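You operate a simulated robot arm through the tools that you are given. There is no shell and no other tool. Be economical: measure what you need, move in short steps, check, and stop when the job is done.

You are at the controls of a simulated robot arm. One attempt, no reset.

JOB
Close the three open zips in number order and fold their flaps down.
Fine: the yellow one is shut already.

It is judged by the outcome, as a careful person would: the job done as asked, and still so three seconds after it is handed in. It fails if anything else is knocked over, pushed out of place, dropped, spilled or broken. Flat cloth is picked up by pressing the open fingertips on it (5 to 10 N) and closing them slowly along it; thin cloth reads only 2 to 8 mm in the jaws.

ROBOT AND FRAMES
A 6-joint arm with a two-finger parallel gripper, fixed in place. Base frame: the origin is at the foot of the arm, x ahead of it, y to its left, z up; the work surface is at about z = 62.6. Lengths are in cm, angles in rad, forces in N, time in s.
With the tool pointing down near the work surface it reaches from about 44 to 86 cm from the base axis. Its first joint turns from -2.007 to 2.007 rad. Payload 4.2 kg.
The TCP is the grasp point between the finger pads, 2.3 cm short of the fingertips. In the tool frame z runs along the fingers and y along their closing line. The gripper opens to 9.4 cm. The fingers are 3.8 cm wide and 1 cm thick; the gripper's body (5.4 by 9.6 cm) begins 3.9 cm behind the TCP.
Orientation is told as [roll, pitch, yaw] about the base's x, y, z axes, in that order, counted from this pose: with the fingers straight down and closing along the base's y, the tool's x points along the base's -x, its y along +y and its z along -z.

CONTROLS
- The arm moves only by the tool servo_tool. Its argument "rows" is a list of rows, each a list of 7 numbers: the turn, a rotation vector about the tool's x, y, z in rad, then the shift along the tool's x, y, z in cm, then the gripper command, from -1 (shut) to 1 (fully open), values between in proportion. In form: [[ax, ay, az, tx, ty, tz, jaw], ...]. A call has 1 to 8 rows; each row is the pose to reach, as a shift and turn from the pose commanded when the call began, along the tool's axes at that moment. Rows are played at 5 a second. More than 5 cm and 0.15 rad between two rows, or a gripper value outside its range, and nothing of the call is played. A pose out of reach is approached as far as the arm can. The call stops where the force on the tool passes 90 N (or 10 N more than at its start, if that is more) or the arm is blocked; 0.2 s more then pass. The fingers move at their own pace (about 10.8 cm/s each) and stop on an object; they squeeze with about 40 N. The grip force told is the motor's: it shows also when the fingers shut on nothing. Time passes only in rows, and 0.2 s behind the last, so rows that repeat a pose let the fingers close. The reply holds the time, the measured pose of the TCP, the force on the tool along the base axes, the opening and the grip force, in the units named above and with some noise, with the torque about the TCP (base axes, N m) and any sound that the robot's microphone picked up.
- Cameras (640 x 400 px; columns grow to the right, rows downward): "scene" is fixed at [23.01, -49.62, 136.81]; the picture's right is [0.66, -0.75, 0.00], its down [-0.59, -0.52, -0.62] and it looks along [0.46, 0.41, -0.79] (base axes); focal length 329 px, centre (320, 200). "wrist" rides on the gripper at [8.6, 1.6, -7.4] in the tool frame; the picture's right is [-0.18, 0.98, 0.00], its down [-0.58, -0.11, -0.81] and it looks along [-0.79, -0.15, 0.59] (tool axes); focal length 243 px, centre (320, 200). There is no depth. A picture from a camera that has moved, and an enlarged one, comes with that camera's place and axes in the base frame and with its lens. The place of the scene camera against the robot may be out by one fixed shift of up to 1.2 cm in any direction.
- camera(camera): a new picture of that camera. The clock stands still meanwhile.
- slide_trunk(by): slides the trunk up (or, below 0, down) by that many cm; the arm rides with it, the base frame stays. It gives what a move gives, with no picture.
- inspect(camera, box): a new picture of the part [left, top, right, bottom] of that camera's present view, enlarged. The clock stands still meanwhile.
- finish_job(): hands the job in; it is judged then, once.

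Go step by step. Nothing tells you positions but the pictures and the camera data: compare them with the known pose of the tool, close in by small moves and look again before you grip or let go. The budget is 120 turns and 76 pictures, counting those below and the enlarged ones. Unless the task says otherwise, let go and move clear before handing in, and close with one line.

The tools are called after ">>>" as name(argument=value, ...) on one line, values as JSON. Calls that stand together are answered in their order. servo_tool: Moves the arm, as the interface text tells. Its arguments: {"type":"object","properties":{"rows":{"type":"array"}},"required":["rows"]} The other tools are called the same way: slide_trunk (by) slides the trunk up or down; camera (camera) takes a picture; inspect (camera, box) takes an enlarged picture of a part of a camera's view; finish_job () hands the job in.

At the start:

```text
t: 0.0
tcp_pos: [49.24, 10.57, 93.62]
orientation: [-0.001, 0.0, 0.001]
contact_force: [-0.3, -0.5, 0.6]
wrist_torque: [0.0, 0.01, -0.03]
grip_width: 9.4
grasp_force: 0.0
trunk travel left (down, up): [-57.5, 41.5]
```

scene: 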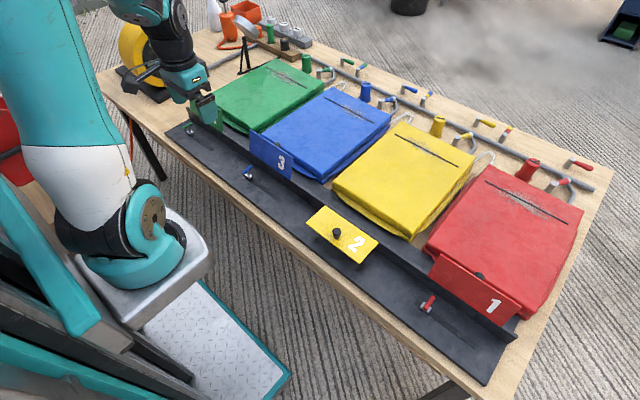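
wrist: 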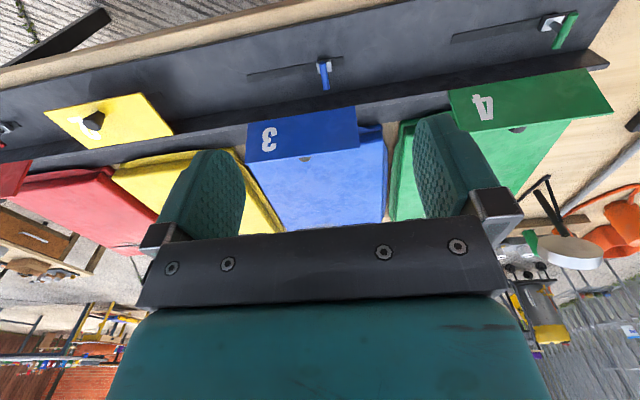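

I see four coloured bags with flaps (1 red, 2 yellow already folded down, 3 blue, 4 green) and a black rail with zip sliders in slots. I'll look closer at each.

>>> inspect(camera="scene", box=[380, 220, 540, 360])

>>> inspect(camera="scene", box=[160, 80, 320, 220])

>>> inspect(camera="scene", box=[290, 180, 450, 320])

>>> inspect(camera="wrist", box=[220, 0, 640, 200])

```text
2.86 times, centred on (460, 290) of scene
camera zoom: at [23.01, -49.62, 136.81], right [0.66, -0.75, 0.0], down [-0.59, -0.52, -0.62], along [0.46, 0.41, -0.79], focal length 940 px, centre (-80, -57)
```

zoom: 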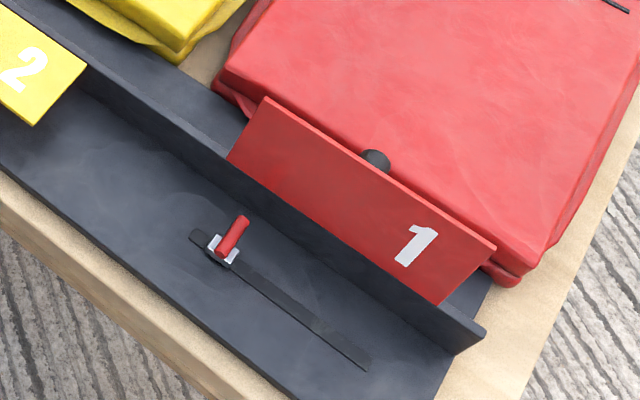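

```text
2.86 times, centred on (240, 150) of scene
camera zoom: at [23.01, -49.62, 136.81], right [0.66, -0.75, 0.0], down [-0.59, -0.52, -0.62], along [0.46, 0.41, -0.79], focal length 940 px, centre (549, 343)
```

zoom: 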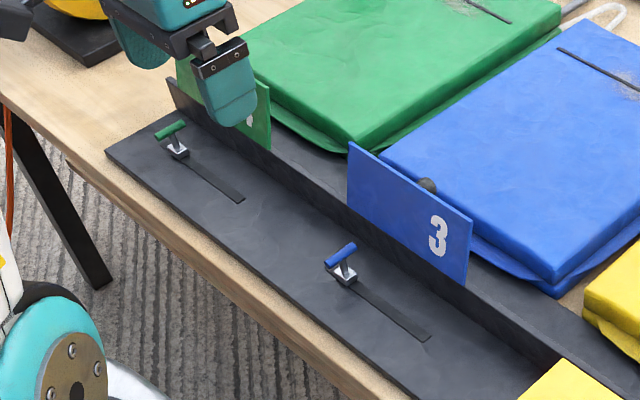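

```text
2.86 times, centred on (370, 250) of scene
camera zoom: at [23.01, -49.62, 136.81], right [0.66, -0.75, 0.0], down [-0.59, -0.52, -0.62], along [0.46, 0.41, -0.79], focal length 940 px, centre (177, 57)
```

zoom: 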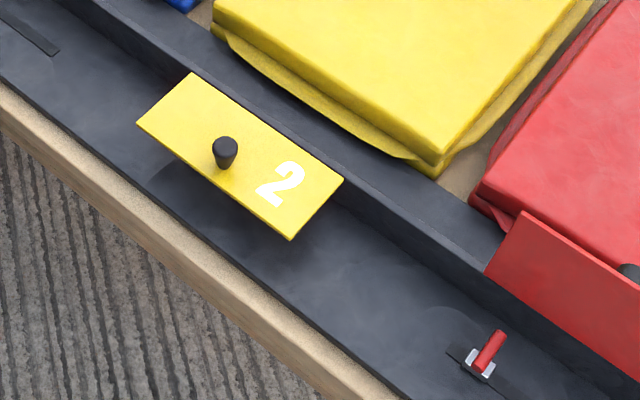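

```text
1.52 times, centred on (430, 100) of wrist
camera zoom: at [40.6, 12.16, 100.91], right [0.18, 0.98, 0.0], down [0.58, -0.11, 0.81], along [0.79, -0.15, -0.59], focal length 370 px, centre (152, 352)
```

zoom: 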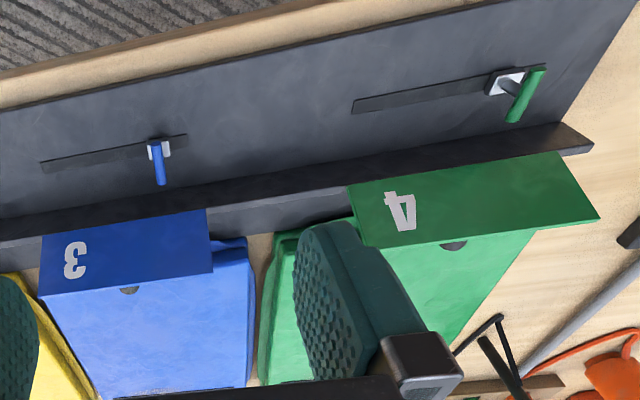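

The sliders sit in slots at x≈58 (red y≈-50, blue y≈10, green y≈40), all with travel toward -y. I'll look at the bag tops and the handles for evidence of open or shut.

>>> inspect(camera="scene", box=[360, 100, 600, 250])

>>> inspect(camera="scene", box=[220, 40, 460, 190])

>>> inspect(camera="scene", box=[410, 280, 460, 320])

```text
2.67 times, centred on (480, 175) of scene
camera zoom: at [23.01, -49.62, 136.81], right [0.66, -0.75, 0.0], down [-0.59, -0.52, -0.62], along [0.46, 0.41, -0.79], focal length 878 px, centre (-107, 267)
```

zoom: 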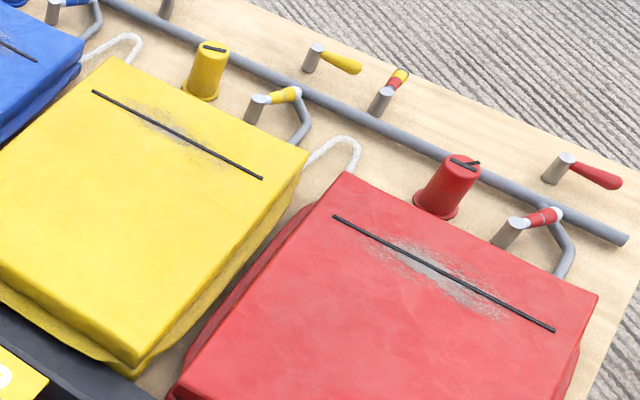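

```text
2.67 times, centred on (340, 115) of scene
camera zoom: at [23.01, -49.62, 136.81], right [0.66, -0.75, 0.0], down [-0.59, -0.52, -0.62], along [0.46, 0.41, -0.79], focal length 878 px, centre (267, 427)
```

zoom: 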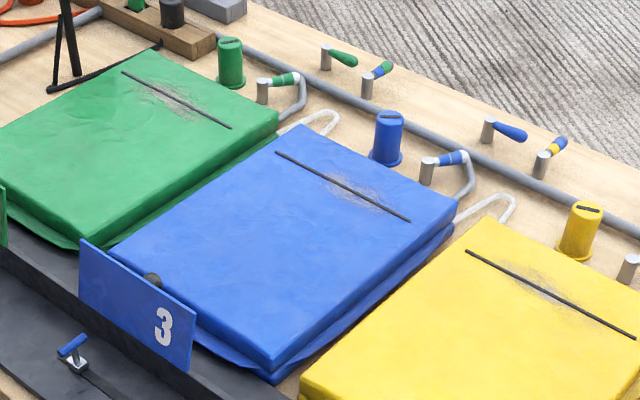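

```text
10.00 times, centred on (435, 300) of scene
camera zoom: at [23.01, -49.62, 136.81], right [0.66, -0.75, 0.0], down [-0.59, -0.52, -0.62], along [0.46, 0.41, -0.79], focal length 3292 px, centre (-830, -800)
```

zoom: 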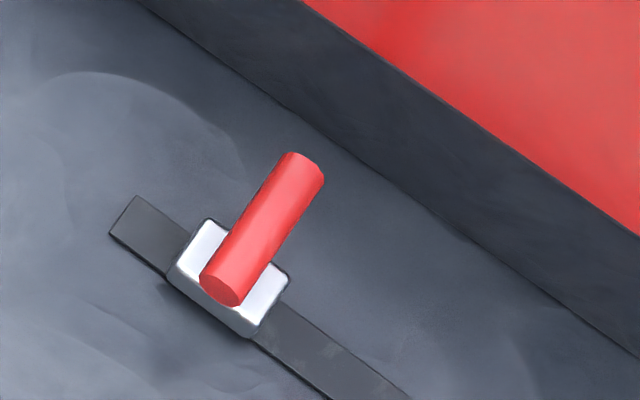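

All three open zips have pulls with a crossbar along x. I'll carry the gripper high over to the red pull at about (58.5, -49.7).

>>> servo_tool(rows=[[0, 0, 0, -0.5, -4.5, 1, 1], [0, 0, 0, -1, -9, 2, 1], [0, 0, 0, -1.5, -13.5, 3, 1], [0, 0, 0, -2, -18, 4, 1], [0, 0, 0, -2.5, -22.5, 5, 1], [0, 0, 0, -3, -27, 6, 1], [0, 0, 0, -3.5, -31.5, 7, 1], [0, 0, 0, -4, -36, 8, 1]])

>>> servo_tool(rows=[[0, 0, 0, -1, -4.5, 1, 1], [0, 0, 0, -2, -9, 2, 1], [0, 0, 0, -3, -13.5, 3, 1], [0, 0, 0, -4, -18, 4, 1], [0, 0, 0, -5, -22, 5, 1], [0, 0, 0, -5.2, -24.3, 8, 1], [0, 0, 0, -5.2, -24.3, 9, 1]])

>>> camera(camera="scene")

>>> camera(camera="wrist")

```text
t: 1.8
tcp_pos: [53.3, -25.49, 85.41]
orientation: [0.0, -0.001, 0.001]
contact_force: [0.2, 0.0, 0.2]
wrist_torque: [0.01, 0.01, 0.01]
grip_width: 9.38
grasp_force: 0.0
trunk travel left (down, up): [-57.5, 41.5]
```

```text
t: 3.4
tcp_pos: [58.28, -49.46, 76.41]
orientation: [-0.001, -0.001, 0.0]
contact_force: [-0.9, 0.5, -0.6]
wrist_torque: [0.0, -0.01, 0.01]
grip_width: 9.39
grasp_force: 0.0
trunk travel left (down, up): [-57.5, 41.5]
```

```text
66 pictures are left
```

scene: 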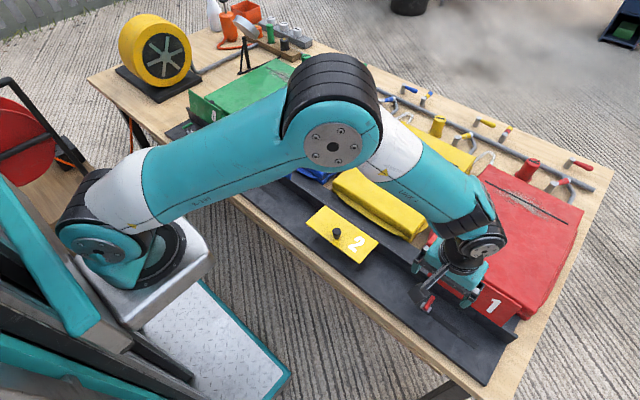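

```text
65 pictures are left
camera wrist: at [49.83, -48.16, 83.88], right [0.18, 0.98, 0.0], down [0.58, -0.11, 0.81], along [0.79, -0.15, -0.59], focal length 243 px, centre (320, 200)
```

wrist: 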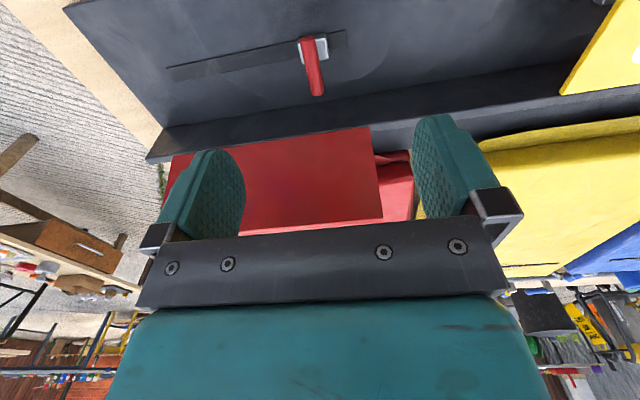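

Wrist view places the bar at y≈-50.3, x≈56.2–60. I'll shift and lower to z≈68, then check.

>>> servo_tool(rows=[[0, 0, 0, 0.1, -0.8, 0, 0.3], [0, 0, 0, 0.1, -0.8, 3, 0.3], [0, 0, 0, 0.1, -0.8, 6, 0.3], [0, 0, 0, 0.1, -0.8, 8, 0.3]])

>>> inspect(camera="scene", box=[380, 240, 510, 340])

>>> camera(camera="wrist")

```text
t: 4.4
tcp_pos: [58.3, -50.54, 68.52]
orientation: [-0.001, 0.001, 0.001]
contact_force: [-0.1, -0.7, -0.5]
wrist_torque: [-0.01, -0.03, -0.03]
grip_width: 6.08
grasp_force: 0.1
trunk travel left (down, up): [-57.5, 41.5]
```

```text
4.00 times, centred on (445, 290) of scene
camera zoom: at [23.01, -49.62, 136.81], right [0.66, -0.75, 0.0], down [-0.59, -0.52, -0.62], along [0.46, 0.41, -0.79], focal length 1317 px, centre (-180, -160)
```

zoom: 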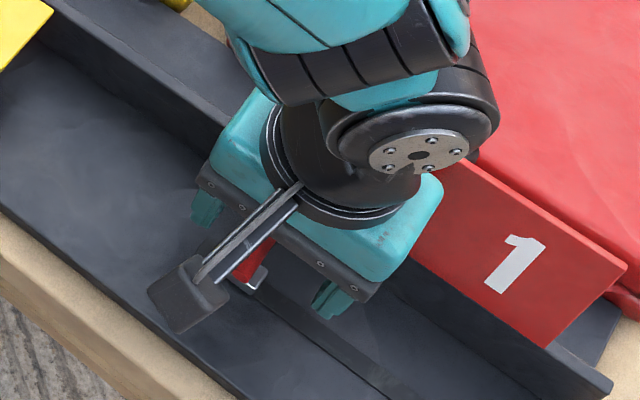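

```text
63 pictures are left
camera wrist: at [49.78, -48.95, 75.96], right [0.18, 0.98, 0.0], down [0.58, -0.11, 0.81], along [0.79, -0.15, -0.59], focal length 243 px, centre (320, 200)
```

wrist: 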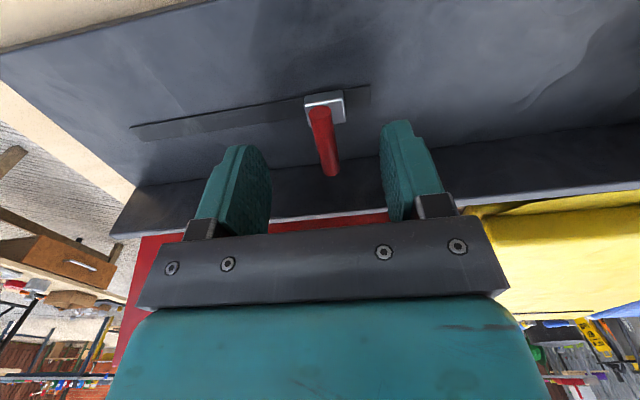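

The bar is at about z=66.5, y≈-50.1. I'll lower to TCP z≈67 and close on it.

>>> servo_tool(rows=[[0, 0, 0, 0.3, 0.35, 0.8, 0.3], [0, 0, 0, 0.3, 0.35, 1.5, 0.3], [0, 0, 0, 0.3, 0.35, 1.5, -0.2], [0, 0, 0, 0.3, 0.35, 1.5, -0.6], [0, 0, 0, 0.3, 0.35, 1.5, -1], [0, 0, 0, 0.3, 0.35, 1.5, -1]])

>>> inspect(camera="wrist", box=[160, 50, 480, 250])

```text
t: 5.8
tcp_pos: [58.11, -50.11, 66.98]
orientation: [-0.001, -0.001, 0.0]
contact_force: [0.0, -0.1, -0.5]
wrist_torque: [0.04, -0.09, 0.0]
grip_width: 0.94
grasp_force: 45.3
trunk travel left (down, up): [-57.5, 41.5]
```

```text
2.00 times, centred on (320, 150) of wrist
camera zoom: at [49.45, -48.61, 74.45], right [0.18, 0.98, 0.0], down [0.58, -0.11, 0.81], along [0.79, -0.15, -0.59], focal length 485 px, centre (320, 300)
```

zoom: 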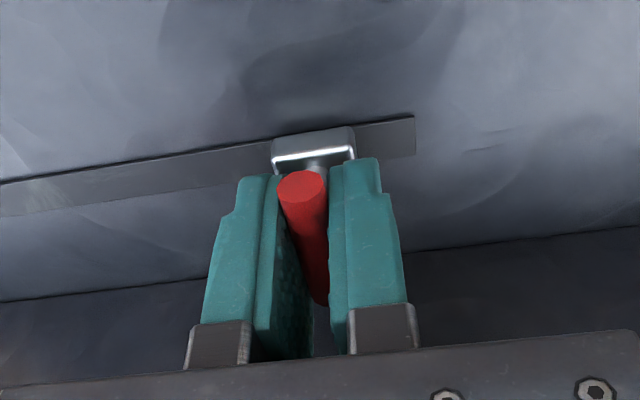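

Gripped on the red bar (0.94 cm). Now pulling toward -y in small steps while watching force.

>>> servo_tool(rows=[[0, 0, 0, 0, -0.5, 0, -1], [0, 0, 0, 0, -1, 0, -1], [0, 0, 0, 0, -1.5, 0, -1], [0, 0, 0, 0, -2, 0, -1], [0, 0, 0, 0, -2.5, 0, -1], [0, 0, 0, 0, -3, 0, -1], [0, 0, 0, 0, -3.5, 0, -1], [0, 0, 0, 0, -4, 0, -1]])

>>> inspect(camera="wrist", box=[160, 50, 480, 250])

```text
t: 7.6
tcp_pos: [57.96, -54.21, 66.92]
orientation: [0.0, -0.001, -0.001]
contact_force: [-1.8, 0.1, 8.9]
wrist_torque: [0.0, -0.12, -0.02]
grip_width: 0.91
grasp_force: 45.0
trunk travel left (down, up): [-57.5, 41.5]
```

```text
2.00 times, centred on (320, 150) of wrist
camera zoom: at [49.45, -52.6, 74.45], right [0.18, 0.98, 0.0], down [0.58, -0.11, 0.81], along [0.79, -0.15, -0.59], focal length 485 px, centre (320, 300)
```

zoom: 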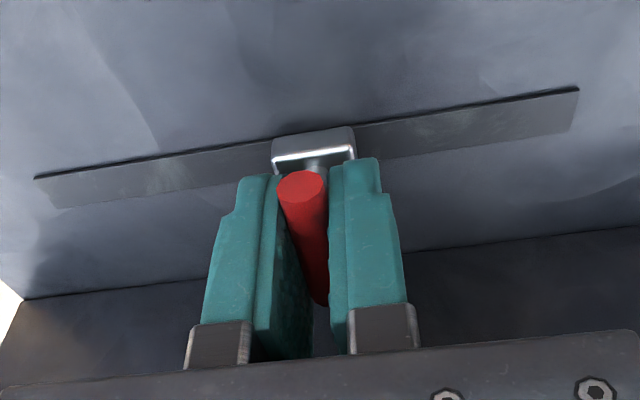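

The slider follows. I'll continue toward -y until a stop is felt.

>>> servo_tool(rows=[[0, 0, 0, 0, -0.5, 0, -1], [0, 0, 0, 0, -1, 0, -1], [0, 0, 0, 0, -1.5, 0, -1], [0, 0, 0, 0, -2, 0, -1], [0, 0, 0, 0, -2.5, 0, -1], [0, 0, 0, 0, -3, 0, -1], [0, 0, 0, 0, -3.5, 0, -1], [0, 0, 0, 0, -4, 0, -1]])

>>> inspect(camera="wrist", box=[160, 50, 480, 250])

```text
t: 9.4
tcp_pos: [58.05, -58.13, 67.02]
orientation: [0.0, 0.0, 0.001]
contact_force: [2.7, -0.2, 8.5]
wrist_torque: [0.0, 0.37, -0.05]
grip_width: 0.91
grasp_force: 45.2
trunk travel left (down, up): [-57.5, 41.5]
```

```text
2.00 times, centred on (320, 150) of wrist
camera zoom: at [49.45, -56.61, 74.44], right [0.18, 0.98, 0.0], down [0.58, -0.11, 0.81], along [0.79, -0.15, -0.59], focal length 485 px, centre (320, 300)
```

zoom: 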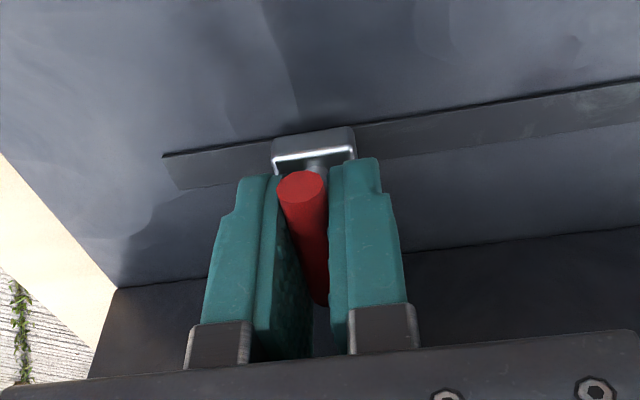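

>>> servo_tool(rows=[[0, 0, 0, 0, -0.3, 0, -1], [0, 0, 0, 0, -0.6, 0, -1], [0, 0, 0, 0, -0.9, 0, -1], [0, 0, 0, 0, -1.2, 0, -1], [0, 0, 0, 0, -1.5, 0, -1], [0, 0, 0, 0, -1.8, 0, -1], [0, 0, 0, 0, -2.1, 0, -1], [0, 0, 0, 0, -2.4, 0, -1]])

>>> inspect(camera="wrist", box=[160, 50, 480, 250])

```text
t: 11.2
tcp_pos: [57.98, -60.19, 66.87]
orientation: [0.007, 0.005, 0.004]
contact_force: [-6.0, 36.0, 22.5]
wrist_torque: [-0.05, 0.03, -0.2]
grip_width: 0.91
grasp_force: 44.9
trunk travel left (down, up): [-57.5, 41.5]
```

```text
2.00 times, centred on (320, 150) of wrist
camera zoom: at [49.47, -58.7, 74.47], right [0.18, 0.98, 0.01], down [0.58, -0.11, 0.8], along [0.79, -0.14, -0.59], focal length 485 px, centre (320, 300)
```

zoom: 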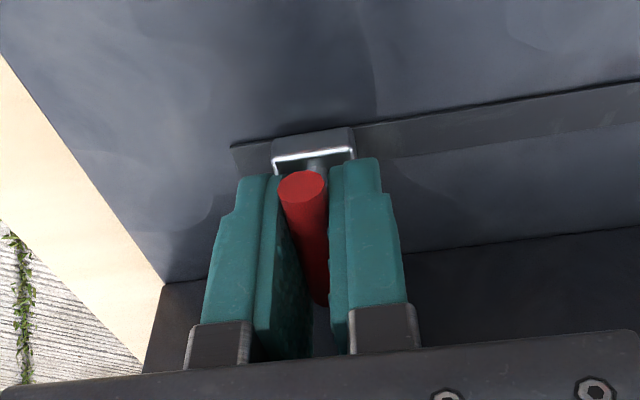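

It hit the stop at y≈-60.2 (36 N), so a 10 cm travel. I'll release, rise, and check the bag's opening and whether the slider stays.

>>> servo_tool(rows=[[0, 0, 0, 0, 0.2, 0, -0.6], [0, 0, 0, 0, 0.3, 0, -0.4], [0, 0, 0, 0, 0.3, 0, -0.4], [0, 0, 0, 0, 0.3, -3, -0.4], [0, 0, 0, 0, 0.3, -7, -0.4], [0, 0, 0, 0, 0.3, -11, -0.4], [0, 0, 0, 3, 5, -13, -0.4], [0, 0, 0, 6, 9, -15, -1]])

>>> camera(camera="scene")

>>> camera(camera="wrist")

```text
refused: row 7 steps farther than a row can; nothing moved
```

```text
58 pictures are left
```

scene: 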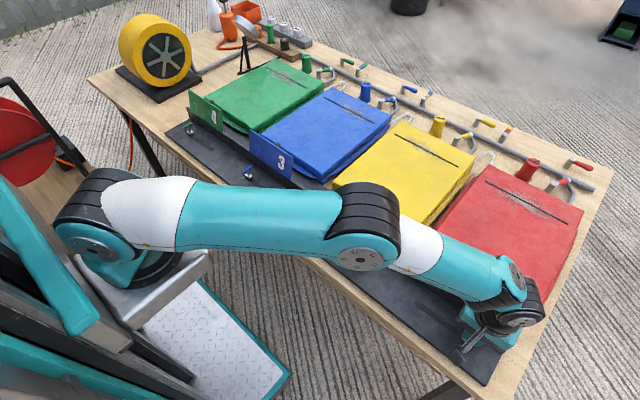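

```text
57 pictures are left
camera wrist: at [49.47, -58.7, 74.47], right [0.18, 0.98, 0.01], down [0.58, -0.11, 0.8], along [0.79, -0.14, -0.59], focal length 243 px, centre (320, 200)
```

wrist: 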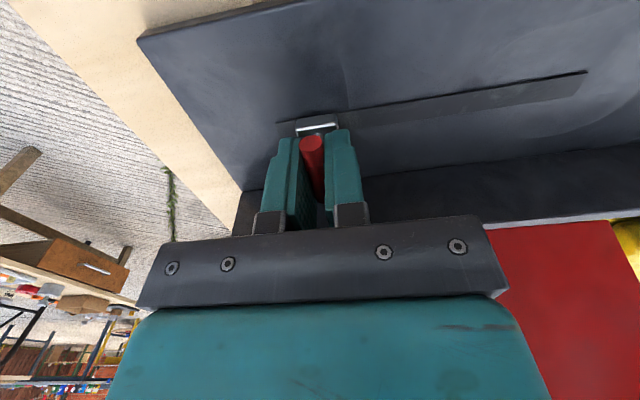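

The call was refused for step size; I'll release with smaller steps.

>>> servo_tool(rows=[[0, 0, 0, 0, 0.2, 0, -0.6], [0, 0, 0, 0, 0.3, 0, -0.4], [0, 0, 0, 0, 0.3, 0, -0.4], [0, 0, 0, 0, 0.3, -3, -0.4], [0, 0, 0, 0, 0.3, -7, -0.4], [0, 0, 0, 0, 0.3, -11, -0.4], [0, 0, 0, 2, 3.5, -13, -0.4], [0, 0, 0, 4, 6.5, -15, -1]])

>>> camera(camera="scene")

>>> camera(camera="wrist")

```text
t: 13.0
tcp_pos: [54.01, -54.05, 81.94]
orientation: [0.001, 0.001, 0.003]
contact_force: [0.6, -1.1, -0.9]
wrist_torque: [0.04, 0.03, 0.05]
grip_width: 0.0
grasp_force: 40.2
trunk travel left (down, up): [-57.5, 41.5]
```

```text
56 pictures are left
```

scene: 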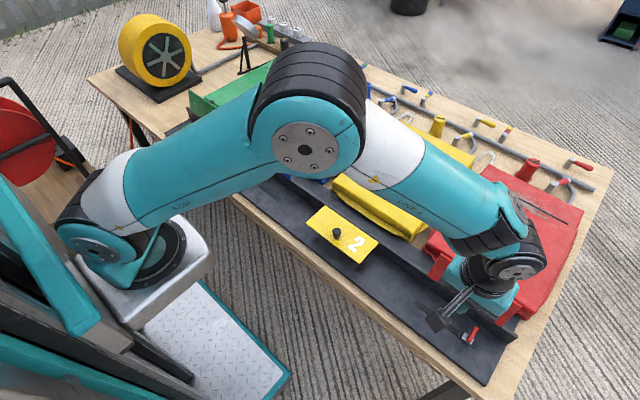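

```text
55 pictures are left
camera wrist: at [45.45, -52.49, 89.33], right [0.18, 0.98, 0.0], down [0.58, -0.11, 0.81], along [0.79, -0.15, -0.59], focal length 243 px, centre (320, 200)
```

wrist: 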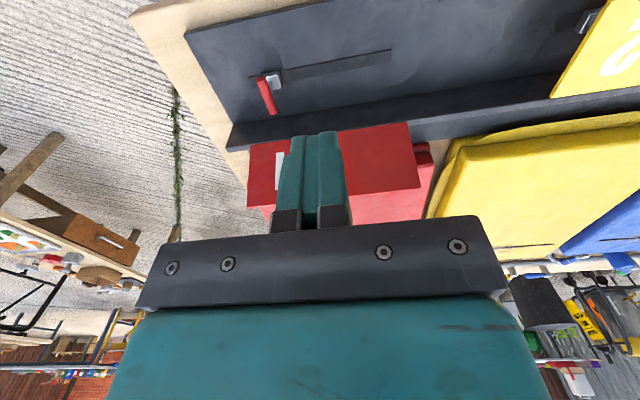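

The red slider stays shut at the -y end, and the yellow slider is visible at its matching end (y≈-30), so it is shut. Flap 1's top edge is at about x=65, z=74.5, y from -46 to -62. Next I go over it with closed fingers, behind it at y≈-49 (off the knob).

>>> servo_tool(rows=[[0, 0, 0, -3, 1, -1, -1], [0, 0, 0, -7, 2, -1, -1], [0, 0, 0, -11, 4, -1, -1], [0, 0, 0, -14.3, 5, -1, -1], [0, 0, 0, -14.3, 5, 1.5, -1], [0, 0, 0, -14.3, 5, 3, -1]])

>>> inspect(camera="scene", box=[400, 200, 560, 360])

>>> camera(camera="wrist")

```text
t: 14.4
tcp_pos: [68.21, -49.04, 78.97]
orientation: [0.001, -0.001, -0.002]
contact_force: [0.2, -0.5, 0.2]
wrist_torque: [0.02, -0.02, 0.0]
grip_width: 0.0
grasp_force: 39.8
trunk travel left (down, up): [-57.5, 41.5]
```

```text
2.50 times, centred on (480, 280) of scene
camera zoom: at [23.01, -49.62, 136.81], right [0.66, -0.75, 0.0], down [-0.59, -0.52, -0.62], along [0.46, 0.41, -0.79], focal length 823 px, centre (-80, 0)
```

zoom: 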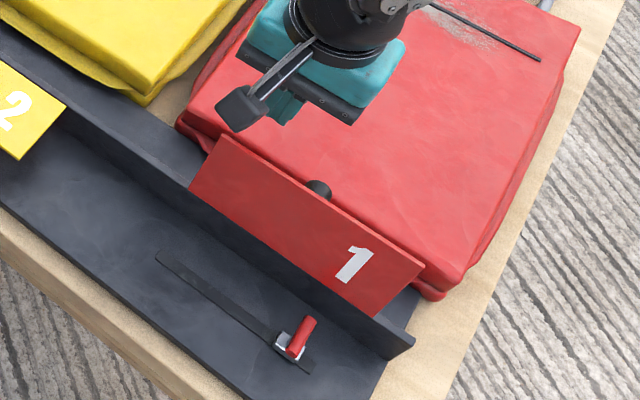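

```text
53 pictures are left
camera wrist: at [59.76, -47.45, 86.36], right [0.18, 0.98, 0.0], down [0.58, -0.11, 0.81], along [0.79, -0.15, -0.59], focal length 243 px, centre (320, 200)
```

wrist: 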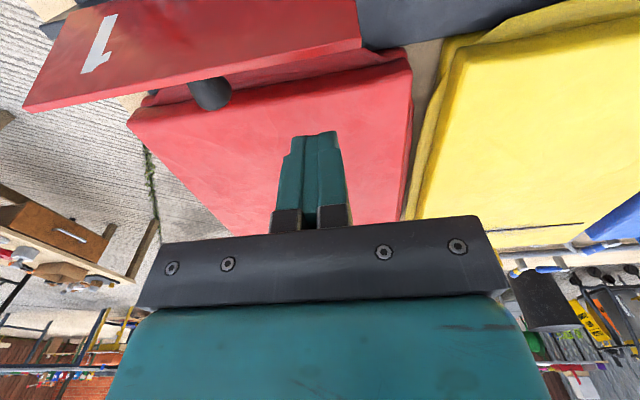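

Fingers are clear behind flap 1 (its top at x≈64.5). I'll lower to tip z≈72.5 and check contact.

>>> servo_tool(rows=[[0, 0, 0, 0, 0, 1.5, -1], [0, 0, 0, 0, 0, 3, -1], [0, 0, 0, 0, 0, 4.2, -1]])

>>> camera(camera="wrist")

```text
t: 15.2
tcp_pos: [68.22, -49.19, 74.85]
orientation: [0.001, 0.001, -0.002]
contact_force: [-0.3, 0.2, -0.4]
wrist_torque: [-0.01, -0.03, 0.03]
grip_width: 0.01
grasp_force: 39.9
trunk travel left (down, up): [-57.5, 41.5]
```

```text
52 pictures are left
camera wrist: at [59.77, -47.51, 82.26], right [0.18, 0.98, 0.0], down [0.58, -0.11, 0.81], along [0.79, -0.15, -0.59], focal length 243 px, centre (320, 200)
```

wrist: 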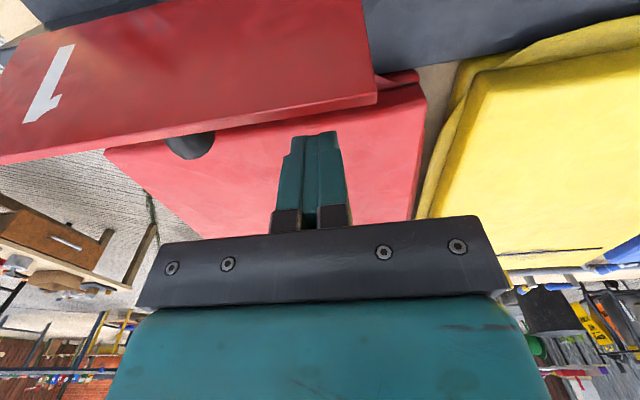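

Tip is about 2.8 cm below the flap's top edge, no contact. Now a gentle push toward -x to tip the flap over.

>>> servo_tool(rows=[[0, 0, 0, 0.8, 0, 0, -1], [0, 0, 0, 1.6, 0, 0, -1], [0, 0, 0, 2.4, 0, 0, -1], [0, 0, 0, 3.2, 0, 0, -1], [0, 0, 0, 4, 0, 0, -1], [0, 0, 0, 4.8, 0, 0, -1], [0, 0, 0, 5.6, 0, 0, -1], [0, 0, 0, 6.4, 0, 0, -1]])

>>> inspect(camera="scene", box=[400, 200, 560, 360])

>>> camera(camera="wrist")

```text
t: 17.0
tcp_pos: [61.93, -49.13, 74.75]
orientation: [0.0, 0.0, 0.0]
contact_force: [0.3, -0.1, -1.1]
wrist_torque: [0.0, 0.01, 0.01]
grip_width: 0.0
grasp_force: 40.1
trunk travel left (down, up): [-57.5, 41.5]
```

```text
2.50 times, centred on (480, 280) of scene
camera zoom: at [23.01, -49.62, 136.81], right [0.66, -0.75, 0.0], down [-0.59, -0.52, -0.62], along [0.46, 0.41, -0.79], focal length 823 px, centre (-80, 0)
```

zoom: 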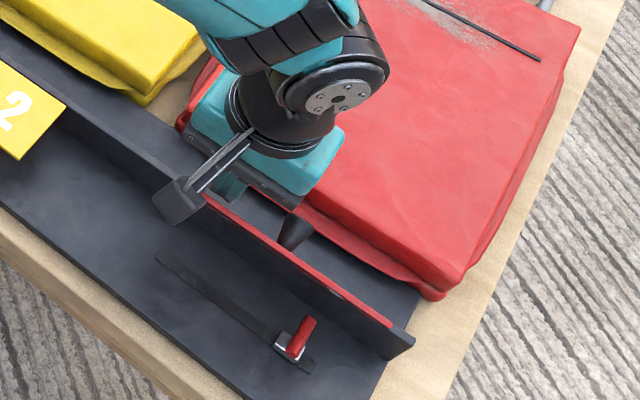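

```text
50 pictures are left
camera wrist: at [53.32, -47.5, 82.23], right [0.18, 0.98, 0.0], down [0.58, -0.11, 0.81], along [0.79, -0.15, -0.59], focal length 243 px, centre (320, 200)
```

wrist: 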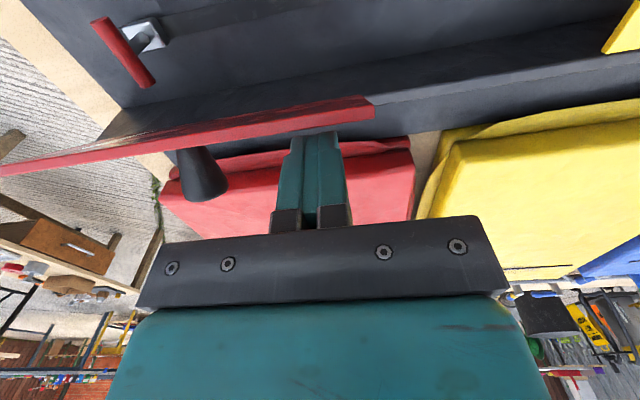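

Flap 1 follows with very low force, now just past vertical. I'll follow its arc onward and down.

>>> servo_tool(rows=[[0, 0, 0, 1, 0, 0.5, -1], [0, 0, 0, 2, 0, 1.3, -1], [0, 0, 0, 3, 0, 2.2, -1], [0, 0, 0, 3.6, 0, 3.2, -1], [0, 0, 0, 4, 0, 4.2, -1]])

>>> inspect(camera="scene", box=[400, 200, 560, 360])

>>> camera(camera="wrist")

```text
t: 18.2
tcp_pos: [57.88, -48.98, 70.64]
orientation: [-0.001, 0.0, 0.0]
contact_force: [-0.6, -0.1, 1.3]
wrist_torque: [0.03, -0.02, -0.05]
grip_width: 0.0
grasp_force: 40.4
trunk travel left (down, up): [-57.5, 41.5]
```

```text
2.50 times, centred on (480, 280) of scene
camera zoom: at [23.01, -49.62, 136.81], right [0.66, -0.75, 0.0], down [-0.59, -0.52, -0.62], along [0.46, 0.41, -0.79], focal length 823 px, centre (-80, 0)
```

zoom: 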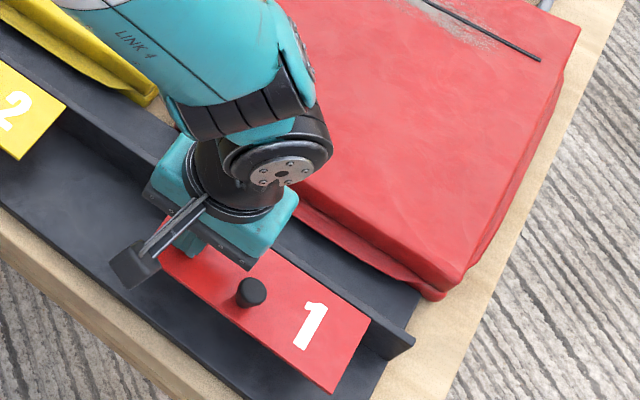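

```text
48 pictures are left
camera wrist: at [49.35, -47.49, 78.01], right [0.18, 0.98, 0.0], down [0.58, -0.11, 0.81], along [0.79, -0.15, -0.59], focal length 243 px, centre (320, 200)
```

wrist: 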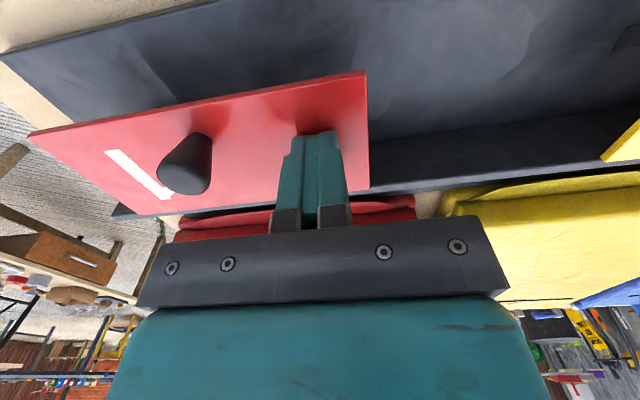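

Flap 1 is folded down most of the way. I'll press lightly downward to make sure it's fully seated.

>>> servo_tool(rows=[[0, 0, 0, 0, 0, 0.3, -1], [0, 0, 0, 0, 0, 0.6, -1], [0, 0, 0, 0, 0, 0.8, -1]])

```text
t: 19.0
tcp_pos: [57.82, -49.1, 70.5]
orientation: [-0.006, -0.005, 0.001]
contact_force: [-18.0, 20.8, 74.6]
wrist_torque: [0.5, -0.97, 0.31]
grip_width: 0.0
grasp_force: 39.7
trunk travel left (down, up): [-57.5, 41.5]
```

It's firmly seated (74 N at once), so no more pressing. I'll rise and head toward the blue pull at about (58, 9.7).

>>> servo_tool(rows=[[0, 0, 0, 0, 0, -1, -1], [0, 0, 0, 0, 0, -5, -1], [0, 0, 0, 0, 0, -9, -1], [0, 0, 0, 0, 0, -13, -1], [0, 0, 0, 0, 4.5, -14, -0.2], [0, 0, 0, 0, 9.3, -14, 0.3], [0, 0, 0, 0, 14, -14, 0.3], [0, 0, 0, 0, 18.7, -14, 0.3]])

>>> servo_tool(rows=[[0, 0, 0, 0, 4.8, 0, 0.3], [0, 0, 0, 0, 9.6, 0, 0.3], [0, 0, 0, 0, 14.4, 0, 0.3], [0, 0, 0, 0, 19.2, 0, 0.3], [0, 0, 0, 0, 24, 0, 0.3], [0, 0, 0, 0, 28.8, 0, 0.3], [0, 0, 0, 0, 33.6, 0, 0.3], [0, 0, 0, 0, 38.4, 0, 0.3]])

>>> inspect(camera="scene", box=[280, 160, 600, 360])

>>> camera(camera="wrist")

```text
t: 20.8
tcp_pos: [57.67, -30.26, 83.83]
orientation: [0.0, -0.001, 0.0]
contact_force: [-0.9, 0.7, 0.3]
wrist_torque: [0.03, -0.01, 0.0]
grip_width: 6.12
grasp_force: 0.0
trunk travel left (down, up): [-57.5, 41.5]
```

```text
t: 22.6
tcp_pos: [57.79, 8.06, 83.94]
orientation: [-0.001, -0.001, 0.0]
contact_force: [0.1, -0.5, 0.1]
wrist_torque: [-0.01, -0.02, 0.02]
grip_width: 6.11
grasp_force: 0.1
trunk travel left (down, up): [-57.5, 41.5]
```

```text
2.00 times, centred on (440, 260) of scene
camera zoom: at [23.01, -49.62, 136.81], right [0.66, -0.75, 0.0], down [-0.59, -0.52, -0.62], along [0.46, 0.41, -0.79], focal length 658 px, centre (80, 80)
```

zoom: 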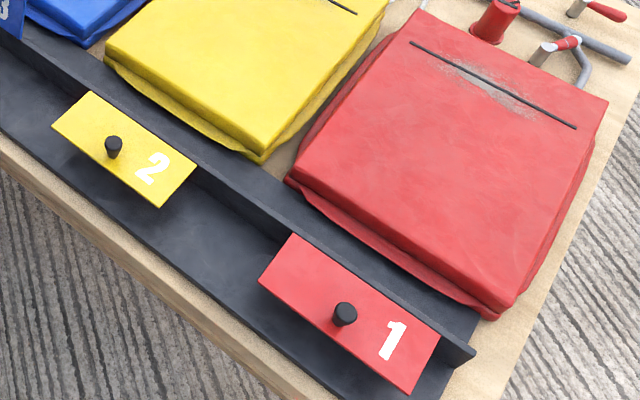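

```text
46 pictures are left
camera wrist: at [49.27, 9.64, 91.32], right [0.18, 0.98, 0.0], down [0.58, -0.11, 0.81], along [0.79, -0.15, -0.59], focal length 243 px, centre (320, 200)
```

wrist: 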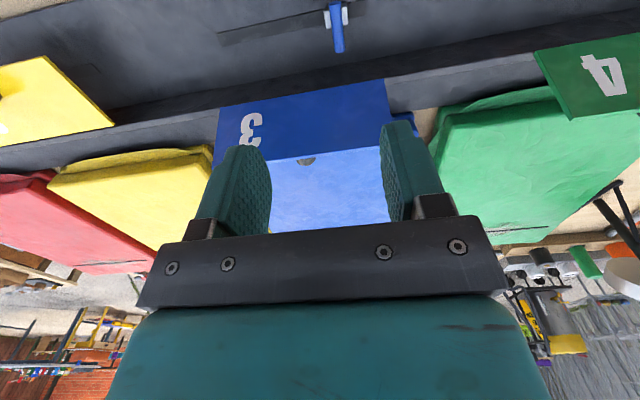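

Flap 1 lies down just like flap 2. The blue bar is at about y=9.7; I'll move down over it.

>>> servo_tool(rows=[[0, 0, 0, -0.2, 1.7, 4, 0.3], [0, 0, 0, -0.2, 1.7, 8, 0.3], [0, 0, 0, -0.2, 1.7, 12, 0.3], [0, 0, 0, -0.2, 1.7, 15.3, 0.3]])

>>> inspect(camera="wrist", box=[160, 50, 480, 250])

```text
t: 23.6
tcp_pos: [58.03, 9.7, 68.67]
orientation: [0.001, 0.001, 0.0]
contact_force: [-0.4, -0.6, 0.0]
wrist_torque: [-0.02, -0.02, 0.03]
grip_width: 6.14
grasp_force: 0.0
trunk travel left (down, up): [-57.5, 41.5]
```

```text
2.00 times, centred on (320, 150) of wrist
camera zoom: at [49.49, 11.32, 76.01], right [0.18, 0.98, 0.0], down [0.58, -0.11, 0.81], along [0.79, -0.15, -0.59], focal length 485 px, centre (320, 300)
```

zoom: 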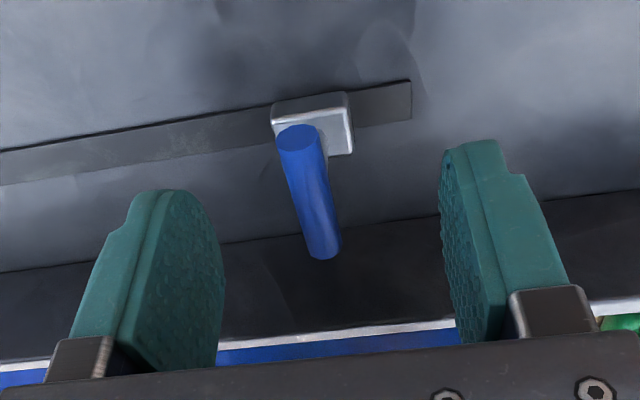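

Well centred over the blue bar. Descend to z≈67 and grip.

>>> servo_tool(rows=[[0, 0, 0, 0, 0, 0.8, 0.3], [0, 0, 0, 0, 0, 1.65, 0.3], [0, 0, 0, 0, 0, 1.65, -0.2], [0, 0, 0, 0, 0, 1.65, -0.6], [0, 0, 0, 0, 0, 1.65, -1], [0, 0, 0, 0, 0, 1.65, -1]])

>>> inspect(camera="wrist", box=[160, 50, 480, 250])

```text
t: 25.0
tcp_pos: [57.87, 9.85, 66.92]
orientation: [0.001, 0.0, 0.002]
contact_force: [-6.4, 0.0, 1.3]
wrist_torque: [0.02, -0.39, 0.0]
grip_width: 0.92
grasp_force: 45.0
trunk travel left (down, up): [-57.5, 41.5]
```

```text
2.00 times, centred on (320, 150) of wrist
camera zoom: at [49.42, 11.31, 74.33], right [0.18, 0.98, 0.0], down [0.58, -0.11, 0.81], along [0.79, -0.15, -0.59], focal length 485 px, centre (320, 300)
```

zoom: 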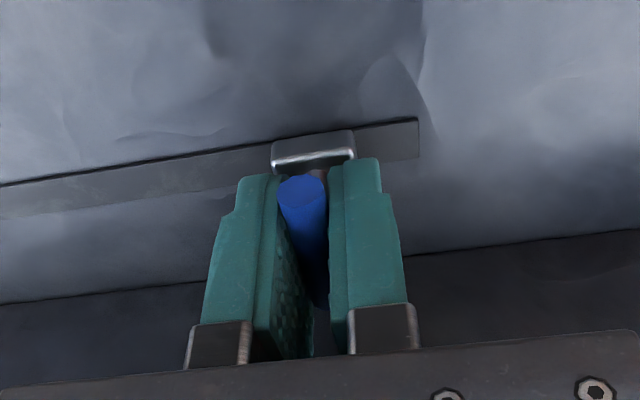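

Gripped. Pull the blue slider 10 cm toward -y to its stop, expected at y≈-0.2.

>>> servo_tool(rows=[[0, 0, 0, 0, -0.6, 0, -1], [0, 0, 0, 0, -1.2, 0, -1], [0, 0, 0, 0, -1.8, 0, -1], [0, 0, 0, 0, -2.4, 0, -1], [0, 0, 0, 0, -3, 0, -1], [0, 0, 0, 0, -3.6, 0, -1], [0, 0, 0, 0, -4.2, 0, -1], [0, 0, 0, 0, -4.8, 0, -1]])

>>> servo_tool(rows=[[0, 0, 0, 0, -0.6, 0, -1], [0, 0, 0, 0, -1.2, 0, -1], [0, 0, 0, 0, -1.8, 0, -1], [0, 0, 0, 0, -2.4, 0, -1], [0, 0, 0, 0, -3, 0, -1], [0, 0, 0, 0, -3.6, 0, -1], [0, 0, 0, 0, -4.2, 0, -1]])

>>> servo_tool(rows=[[0, 0, 0, 0, -0.3, 0, -1], [0, 0, 0, 0, -0.6, 0, -1], [0, 0, 0, 0, -0.9, 0, -1], [0, 0, 0, 0, -1.2, 0, -1], [0, 0, 0, 0, -1.4, 0, -1]])

>>> inspect(camera="wrist", box=[160, 50, 480, 250])

```text
t: 26.8
tcp_pos: [57.92, 4.93, 66.98]
orientation: [-0.002, 0.001, 0.0]
contact_force: [-17.0, 3.9, 17.5]
wrist_torque: [-0.13, -0.36, 0.22]
grip_width: 0.95
grasp_force: 45.3
trunk travel left (down, up): [-57.5, 41.5]
```

```text
t: 28.4
tcp_pos: [57.97, 0.69, 66.93]
orientation: [0.0, -0.001, 0.0]
contact_force: [-22.0, 5.9, 14.6]
wrist_torque: [-0.2, -1.18, 0.28]
grip_width: 0.92
grasp_force: 44.6
trunk travel left (down, up): [-57.5, 41.5]
```

```text
t: 29.6
tcp_pos: [57.91, -0.11, 66.87]
orientation: [0.012, 0.0, 0.002]
contact_force: [-20.2, 40.0, 8.1]
wrist_torque: [-0.3, -0.43, -0.01]
grip_width: 0.88
grasp_force: 45.0
trunk travel left (down, up): [-57.5, 41.5]
```

```text
2.00 times, centred on (320, 150) of wrist
camera zoom: at [49.43, 1.25, 74.33], right [0.18, 0.98, 0.01], down [0.58, -0.12, 0.81], along [0.79, -0.14, -0.59], focal length 485 px, centre (320, 300)
```

zoom: 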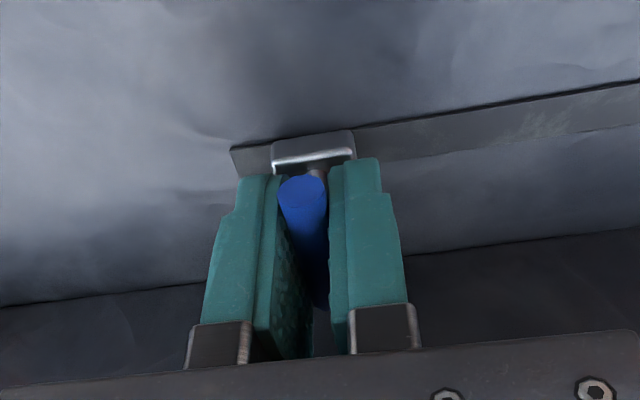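

At the stop, same as red. Release, rise, and look.

>>> servo_tool(rows=[[0, 0, 0, 0, 0.2, 0, -0.6], [0, 0, 0, 0, 0.3, 0, -0.4], [0, 0, 0, 0, 0.3, 0, -0.4], [0, 0, 0, 0, 0.3, -3, -0.4], [0, 0, 0, 0, 0.3, -7, -0.4], [0, 0, 0, 0, 0.3, -11, -0.4], [0, 0, 0, 0, 3.5, -14, -0.4], [0, 0, 0, 0, 6.5, -16, -1]])

>>> camera(camera="wrist")

```text
t: 31.4
tcp_pos: [57.98, 5.83, 82.85]
orientation: [-0.001, 0.0, 0.0]
contact_force: [-0.6, -0.1, -0.7]
wrist_torque: [-0.01, 0.0, 0.01]
grip_width: 0.0
grasp_force: 39.6
trunk travel left (down, up): [-57.5, 41.5]
```

```text
42 pictures are left
camera wrist: at [49.49, 7.32, 90.32], right [0.18, 0.98, 0.0], down [0.58, -0.11, 0.81], along [0.79, -0.15, -0.59], focal length 243 px, centre (320, 200)
```

wrist: 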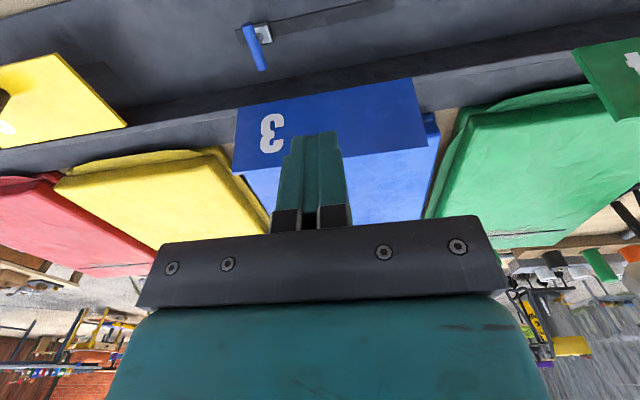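

The blue slider stays shut and flap 3's geometry matches flap 1 (+60 in y). Going behind it at y≈11.

>>> servo_tool(rows=[[0, 0, 0, -4, 2, 0, -1], [0, 0, 0, -8, 4, 0, -1], [0, 0, 0, -10.3, 5, 0, -1], [0, 0, 0, -10.3, 5, 2, -1], [0, 0, 0, -10.3, 5, 4, -1]])

>>> camera(camera="wrist")

```text
t: 32.6
tcp_pos: [68.34, 10.92, 78.89]
orientation: [0.0, 0.0, 0.001]
contact_force: [-0.4, 0.3, -0.4]
wrist_torque: [-0.02, 0.01, 0.01]
grip_width: 0.0
grasp_force: 39.5
trunk travel left (down, up): [-57.5, 41.5]
```

```text
41 pictures are left
camera wrist: at [59.82, 12.36, 86.27], right [0.18, 0.98, 0.0], down [0.58, -0.11, 0.81], along [0.79, -0.15, -0.59], focal length 243 px, centre (320, 200)
```

wrist: 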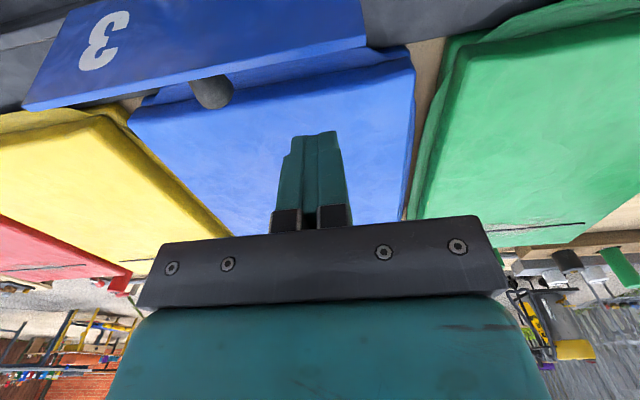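

The view is identical to flap 1's. Lower behind it, then sweep with the same path.

>>> servo_tool(rows=[[0, 0, 0, 0, 0, 1.5, -1], [0, 0, 0, 0, 0, 3, -1], [0, 0, 0, 0, 0, 4.1, -1]])

>>> servo_tool(rows=[[0, 0, 0, 0.8, 0, 0, -1], [0, 0, 0, 1.6, 0, 0, -1], [0, 0, 0, 2.4, 0, 0, -1], [0, 0, 0, 3.2, 0, 0, -1], [0, 0, 0, 4, 0, 0, -1], [0, 0, 0, 4.8, 0, 0, -1], [0, 0, 0, 5.6, 0, 0, -1], [0, 0, 0, 6.4, 0, 0, -1]])

>>> servo_tool(rows=[[0, 0, 0, 1, 0, 0.5, -1], [0, 0, 0, 2, 0, 1.3, -1], [0, 0, 0, 3, 0, 2.2, -1], [0, 0, 0, 3.6, 0, 3.2, -1], [0, 0, 0, 4, 0, 4.1, -1]])

>>> camera(camera="wrist")

```text
t: 33.4
tcp_pos: [68.3, 10.83, 74.79]
orientation: [0.0, 0.001, 0.001]
contact_force: [-0.4, 1.4, 0.2]
wrist_torque: [0.02, -0.01, 0.02]
grip_width: 0.0
grasp_force: 40.0
trunk travel left (down, up): [-57.5, 41.5]
```

```text
t: 35.2
tcp_pos: [61.86, 10.75, 74.83]
orientation: [-0.001, 0.001, 0.0]
contact_force: [0.2, -0.7, -0.4]
wrist_torque: [0.03, -0.02, 0.04]
grip_width: 0.0
grasp_force: 40.0
trunk travel left (down, up): [-57.5, 41.5]
```

```text
t: 36.4
tcp_pos: [57.97, 10.81, 70.57]
orientation: [0.001, 0.0, 0.0]
contact_force: [-0.6, 0.5, -0.3]
wrist_torque: [0.0, 0.0, -0.01]
grip_width: 0.0
grasp_force: 40.3
trunk travel left (down, up): [-57.5, 41.5]
```

```text
40 pictures are left
camera wrist: at [49.39, 12.38, 78.03], right [0.18, 0.98, 0.0], down [0.58, -0.11, 0.81], along [0.79, -0.15, -0.59], focal length 243 px, centre (320, 200)
```

wrist: 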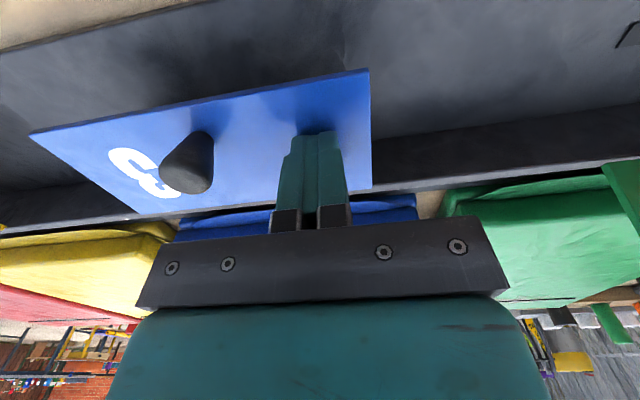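

Flap 3 is down. A light press to seat it, then up and over to green (58, 39.8).

>>> servo_tool(rows=[[0, 0, 0, 0, 0, 0.1, -1], [0, 0, 0, 0, 0, 0.2, -1]])

>>> servo_tool(rows=[[0, 0, 0, 0, 0, -1, -1], [0, 0, 0, 0, 0, -5, -1], [0, 0, 0, 0, 0, -9, -1], [0, 0, 0, 0, 0, -13, -1], [0, 0, 0, 0, 4.8, -13, -0.2], [0, 0, 0, 0, 9.6, -13, 0.3], [0, 0, 0, 0, 14.4, -13, 0.3], [0, 0, 0, 0, 19.2, -13, 0.3]])

>>> servo_tool(rows=[[0, 0, 0, 0, 4.8, 0, 0.3], [0, 0, 0, 0, 9.6, 0, 0.3], [0, 0, 0, 0, 9.6, 3, 0.3]])

>>> camera(camera="wrist")

>>> camera(camera="scene")

```text
t: 37.0
tcp_pos: [57.9, 10.76, 70.57]
orientation: [0.0, -0.001, 0.001]
contact_force: [-4.5, -4.1, 21.0]
wrist_torque: [-0.06, -0.28, -0.05]
grip_width: 0.0
grasp_force: 39.6
trunk travel left (down, up): [-57.5, 41.5]
```

```text
t: 38.8
tcp_pos: [57.91, 30.24, 83.37]
orientation: [0.001, 0.002, -0.001]
contact_force: [-0.3, -0.1, -0.3]
wrist_torque: [0.03, 0.0, 0.0]
grip_width: 6.1
grasp_force: 0.1
trunk travel left (down, up): [-57.5, 41.5]
```

```text
t: 39.6
tcp_pos: [58.04, 39.71, 80.44]
orientation: [-0.001, 0.0, 0.0]
contact_force: [0.1, 0.8, 0.5]
wrist_torque: [0.01, 0.01, -0.03]
grip_width: 6.11
grasp_force: 0.0
trunk travel left (down, up): [-57.5, 41.5]
```

```text
39 pictures are left
camera wrist: at [49.44, 41.3, 87.8], right [0.18, 0.98, 0.0], down [0.58, -0.11, 0.81], along [0.79, -0.15, -0.59], focal length 243 px, centre (320, 200)
```

wrist: 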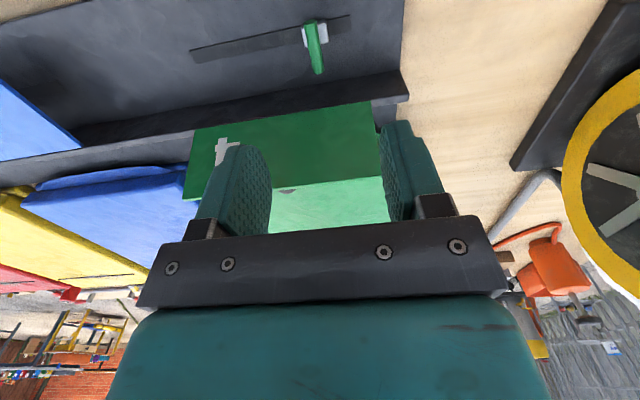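

```text
38 pictures are left
```

scene: 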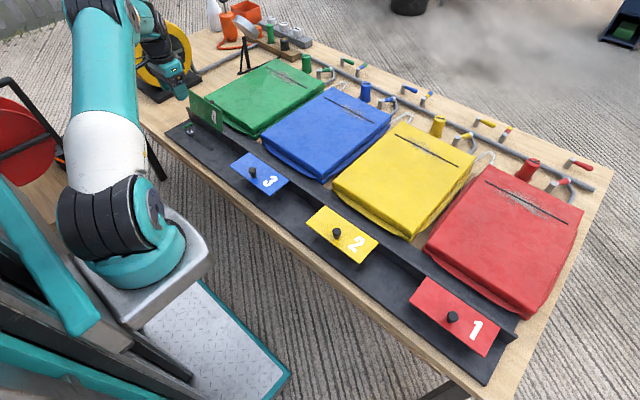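

Flaps 1, 2, 3 are down and even. Lowering over the green bar.

>>> servo_tool(rows=[[0, 0, 0, 0, 0, 4, 0.3], [0, 0, 0, 0, 0, 8, 0.3], [0, 0, 0, 0, 0, 11.8, 0.3]])

>>> inspect(camera="wrist", box=[160, 50, 480, 250])

```text
t: 40.4
tcp_pos: [57.95, 39.75, 68.59]
orientation: [0.0, 0.001, 0.002]
contact_force: [0.8, 0.2, 0.7]
wrist_torque: [0.01, -0.02, 0.0]
grip_width: 6.08
grasp_force: 0.0
trunk travel left (down, up): [-57.5, 41.5]
```

```text
2.00 times, centred on (320, 150) of wrist
camera zoom: at [49.39, 41.33, 75.99], right [0.18, 0.98, 0.0], down [0.58, -0.11, 0.81], along [0.79, -0.15, -0.59], focal length 485 px, centre (320, 300)
```

zoom: 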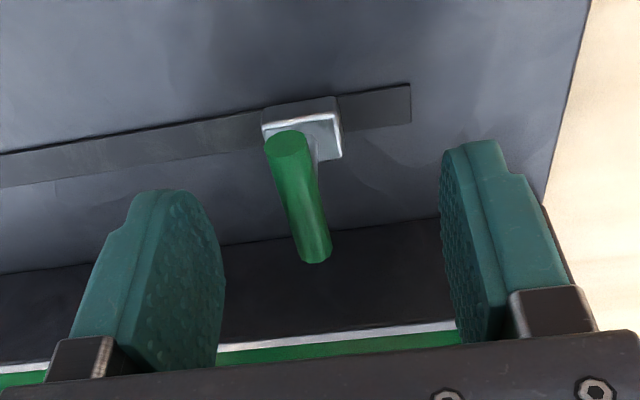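

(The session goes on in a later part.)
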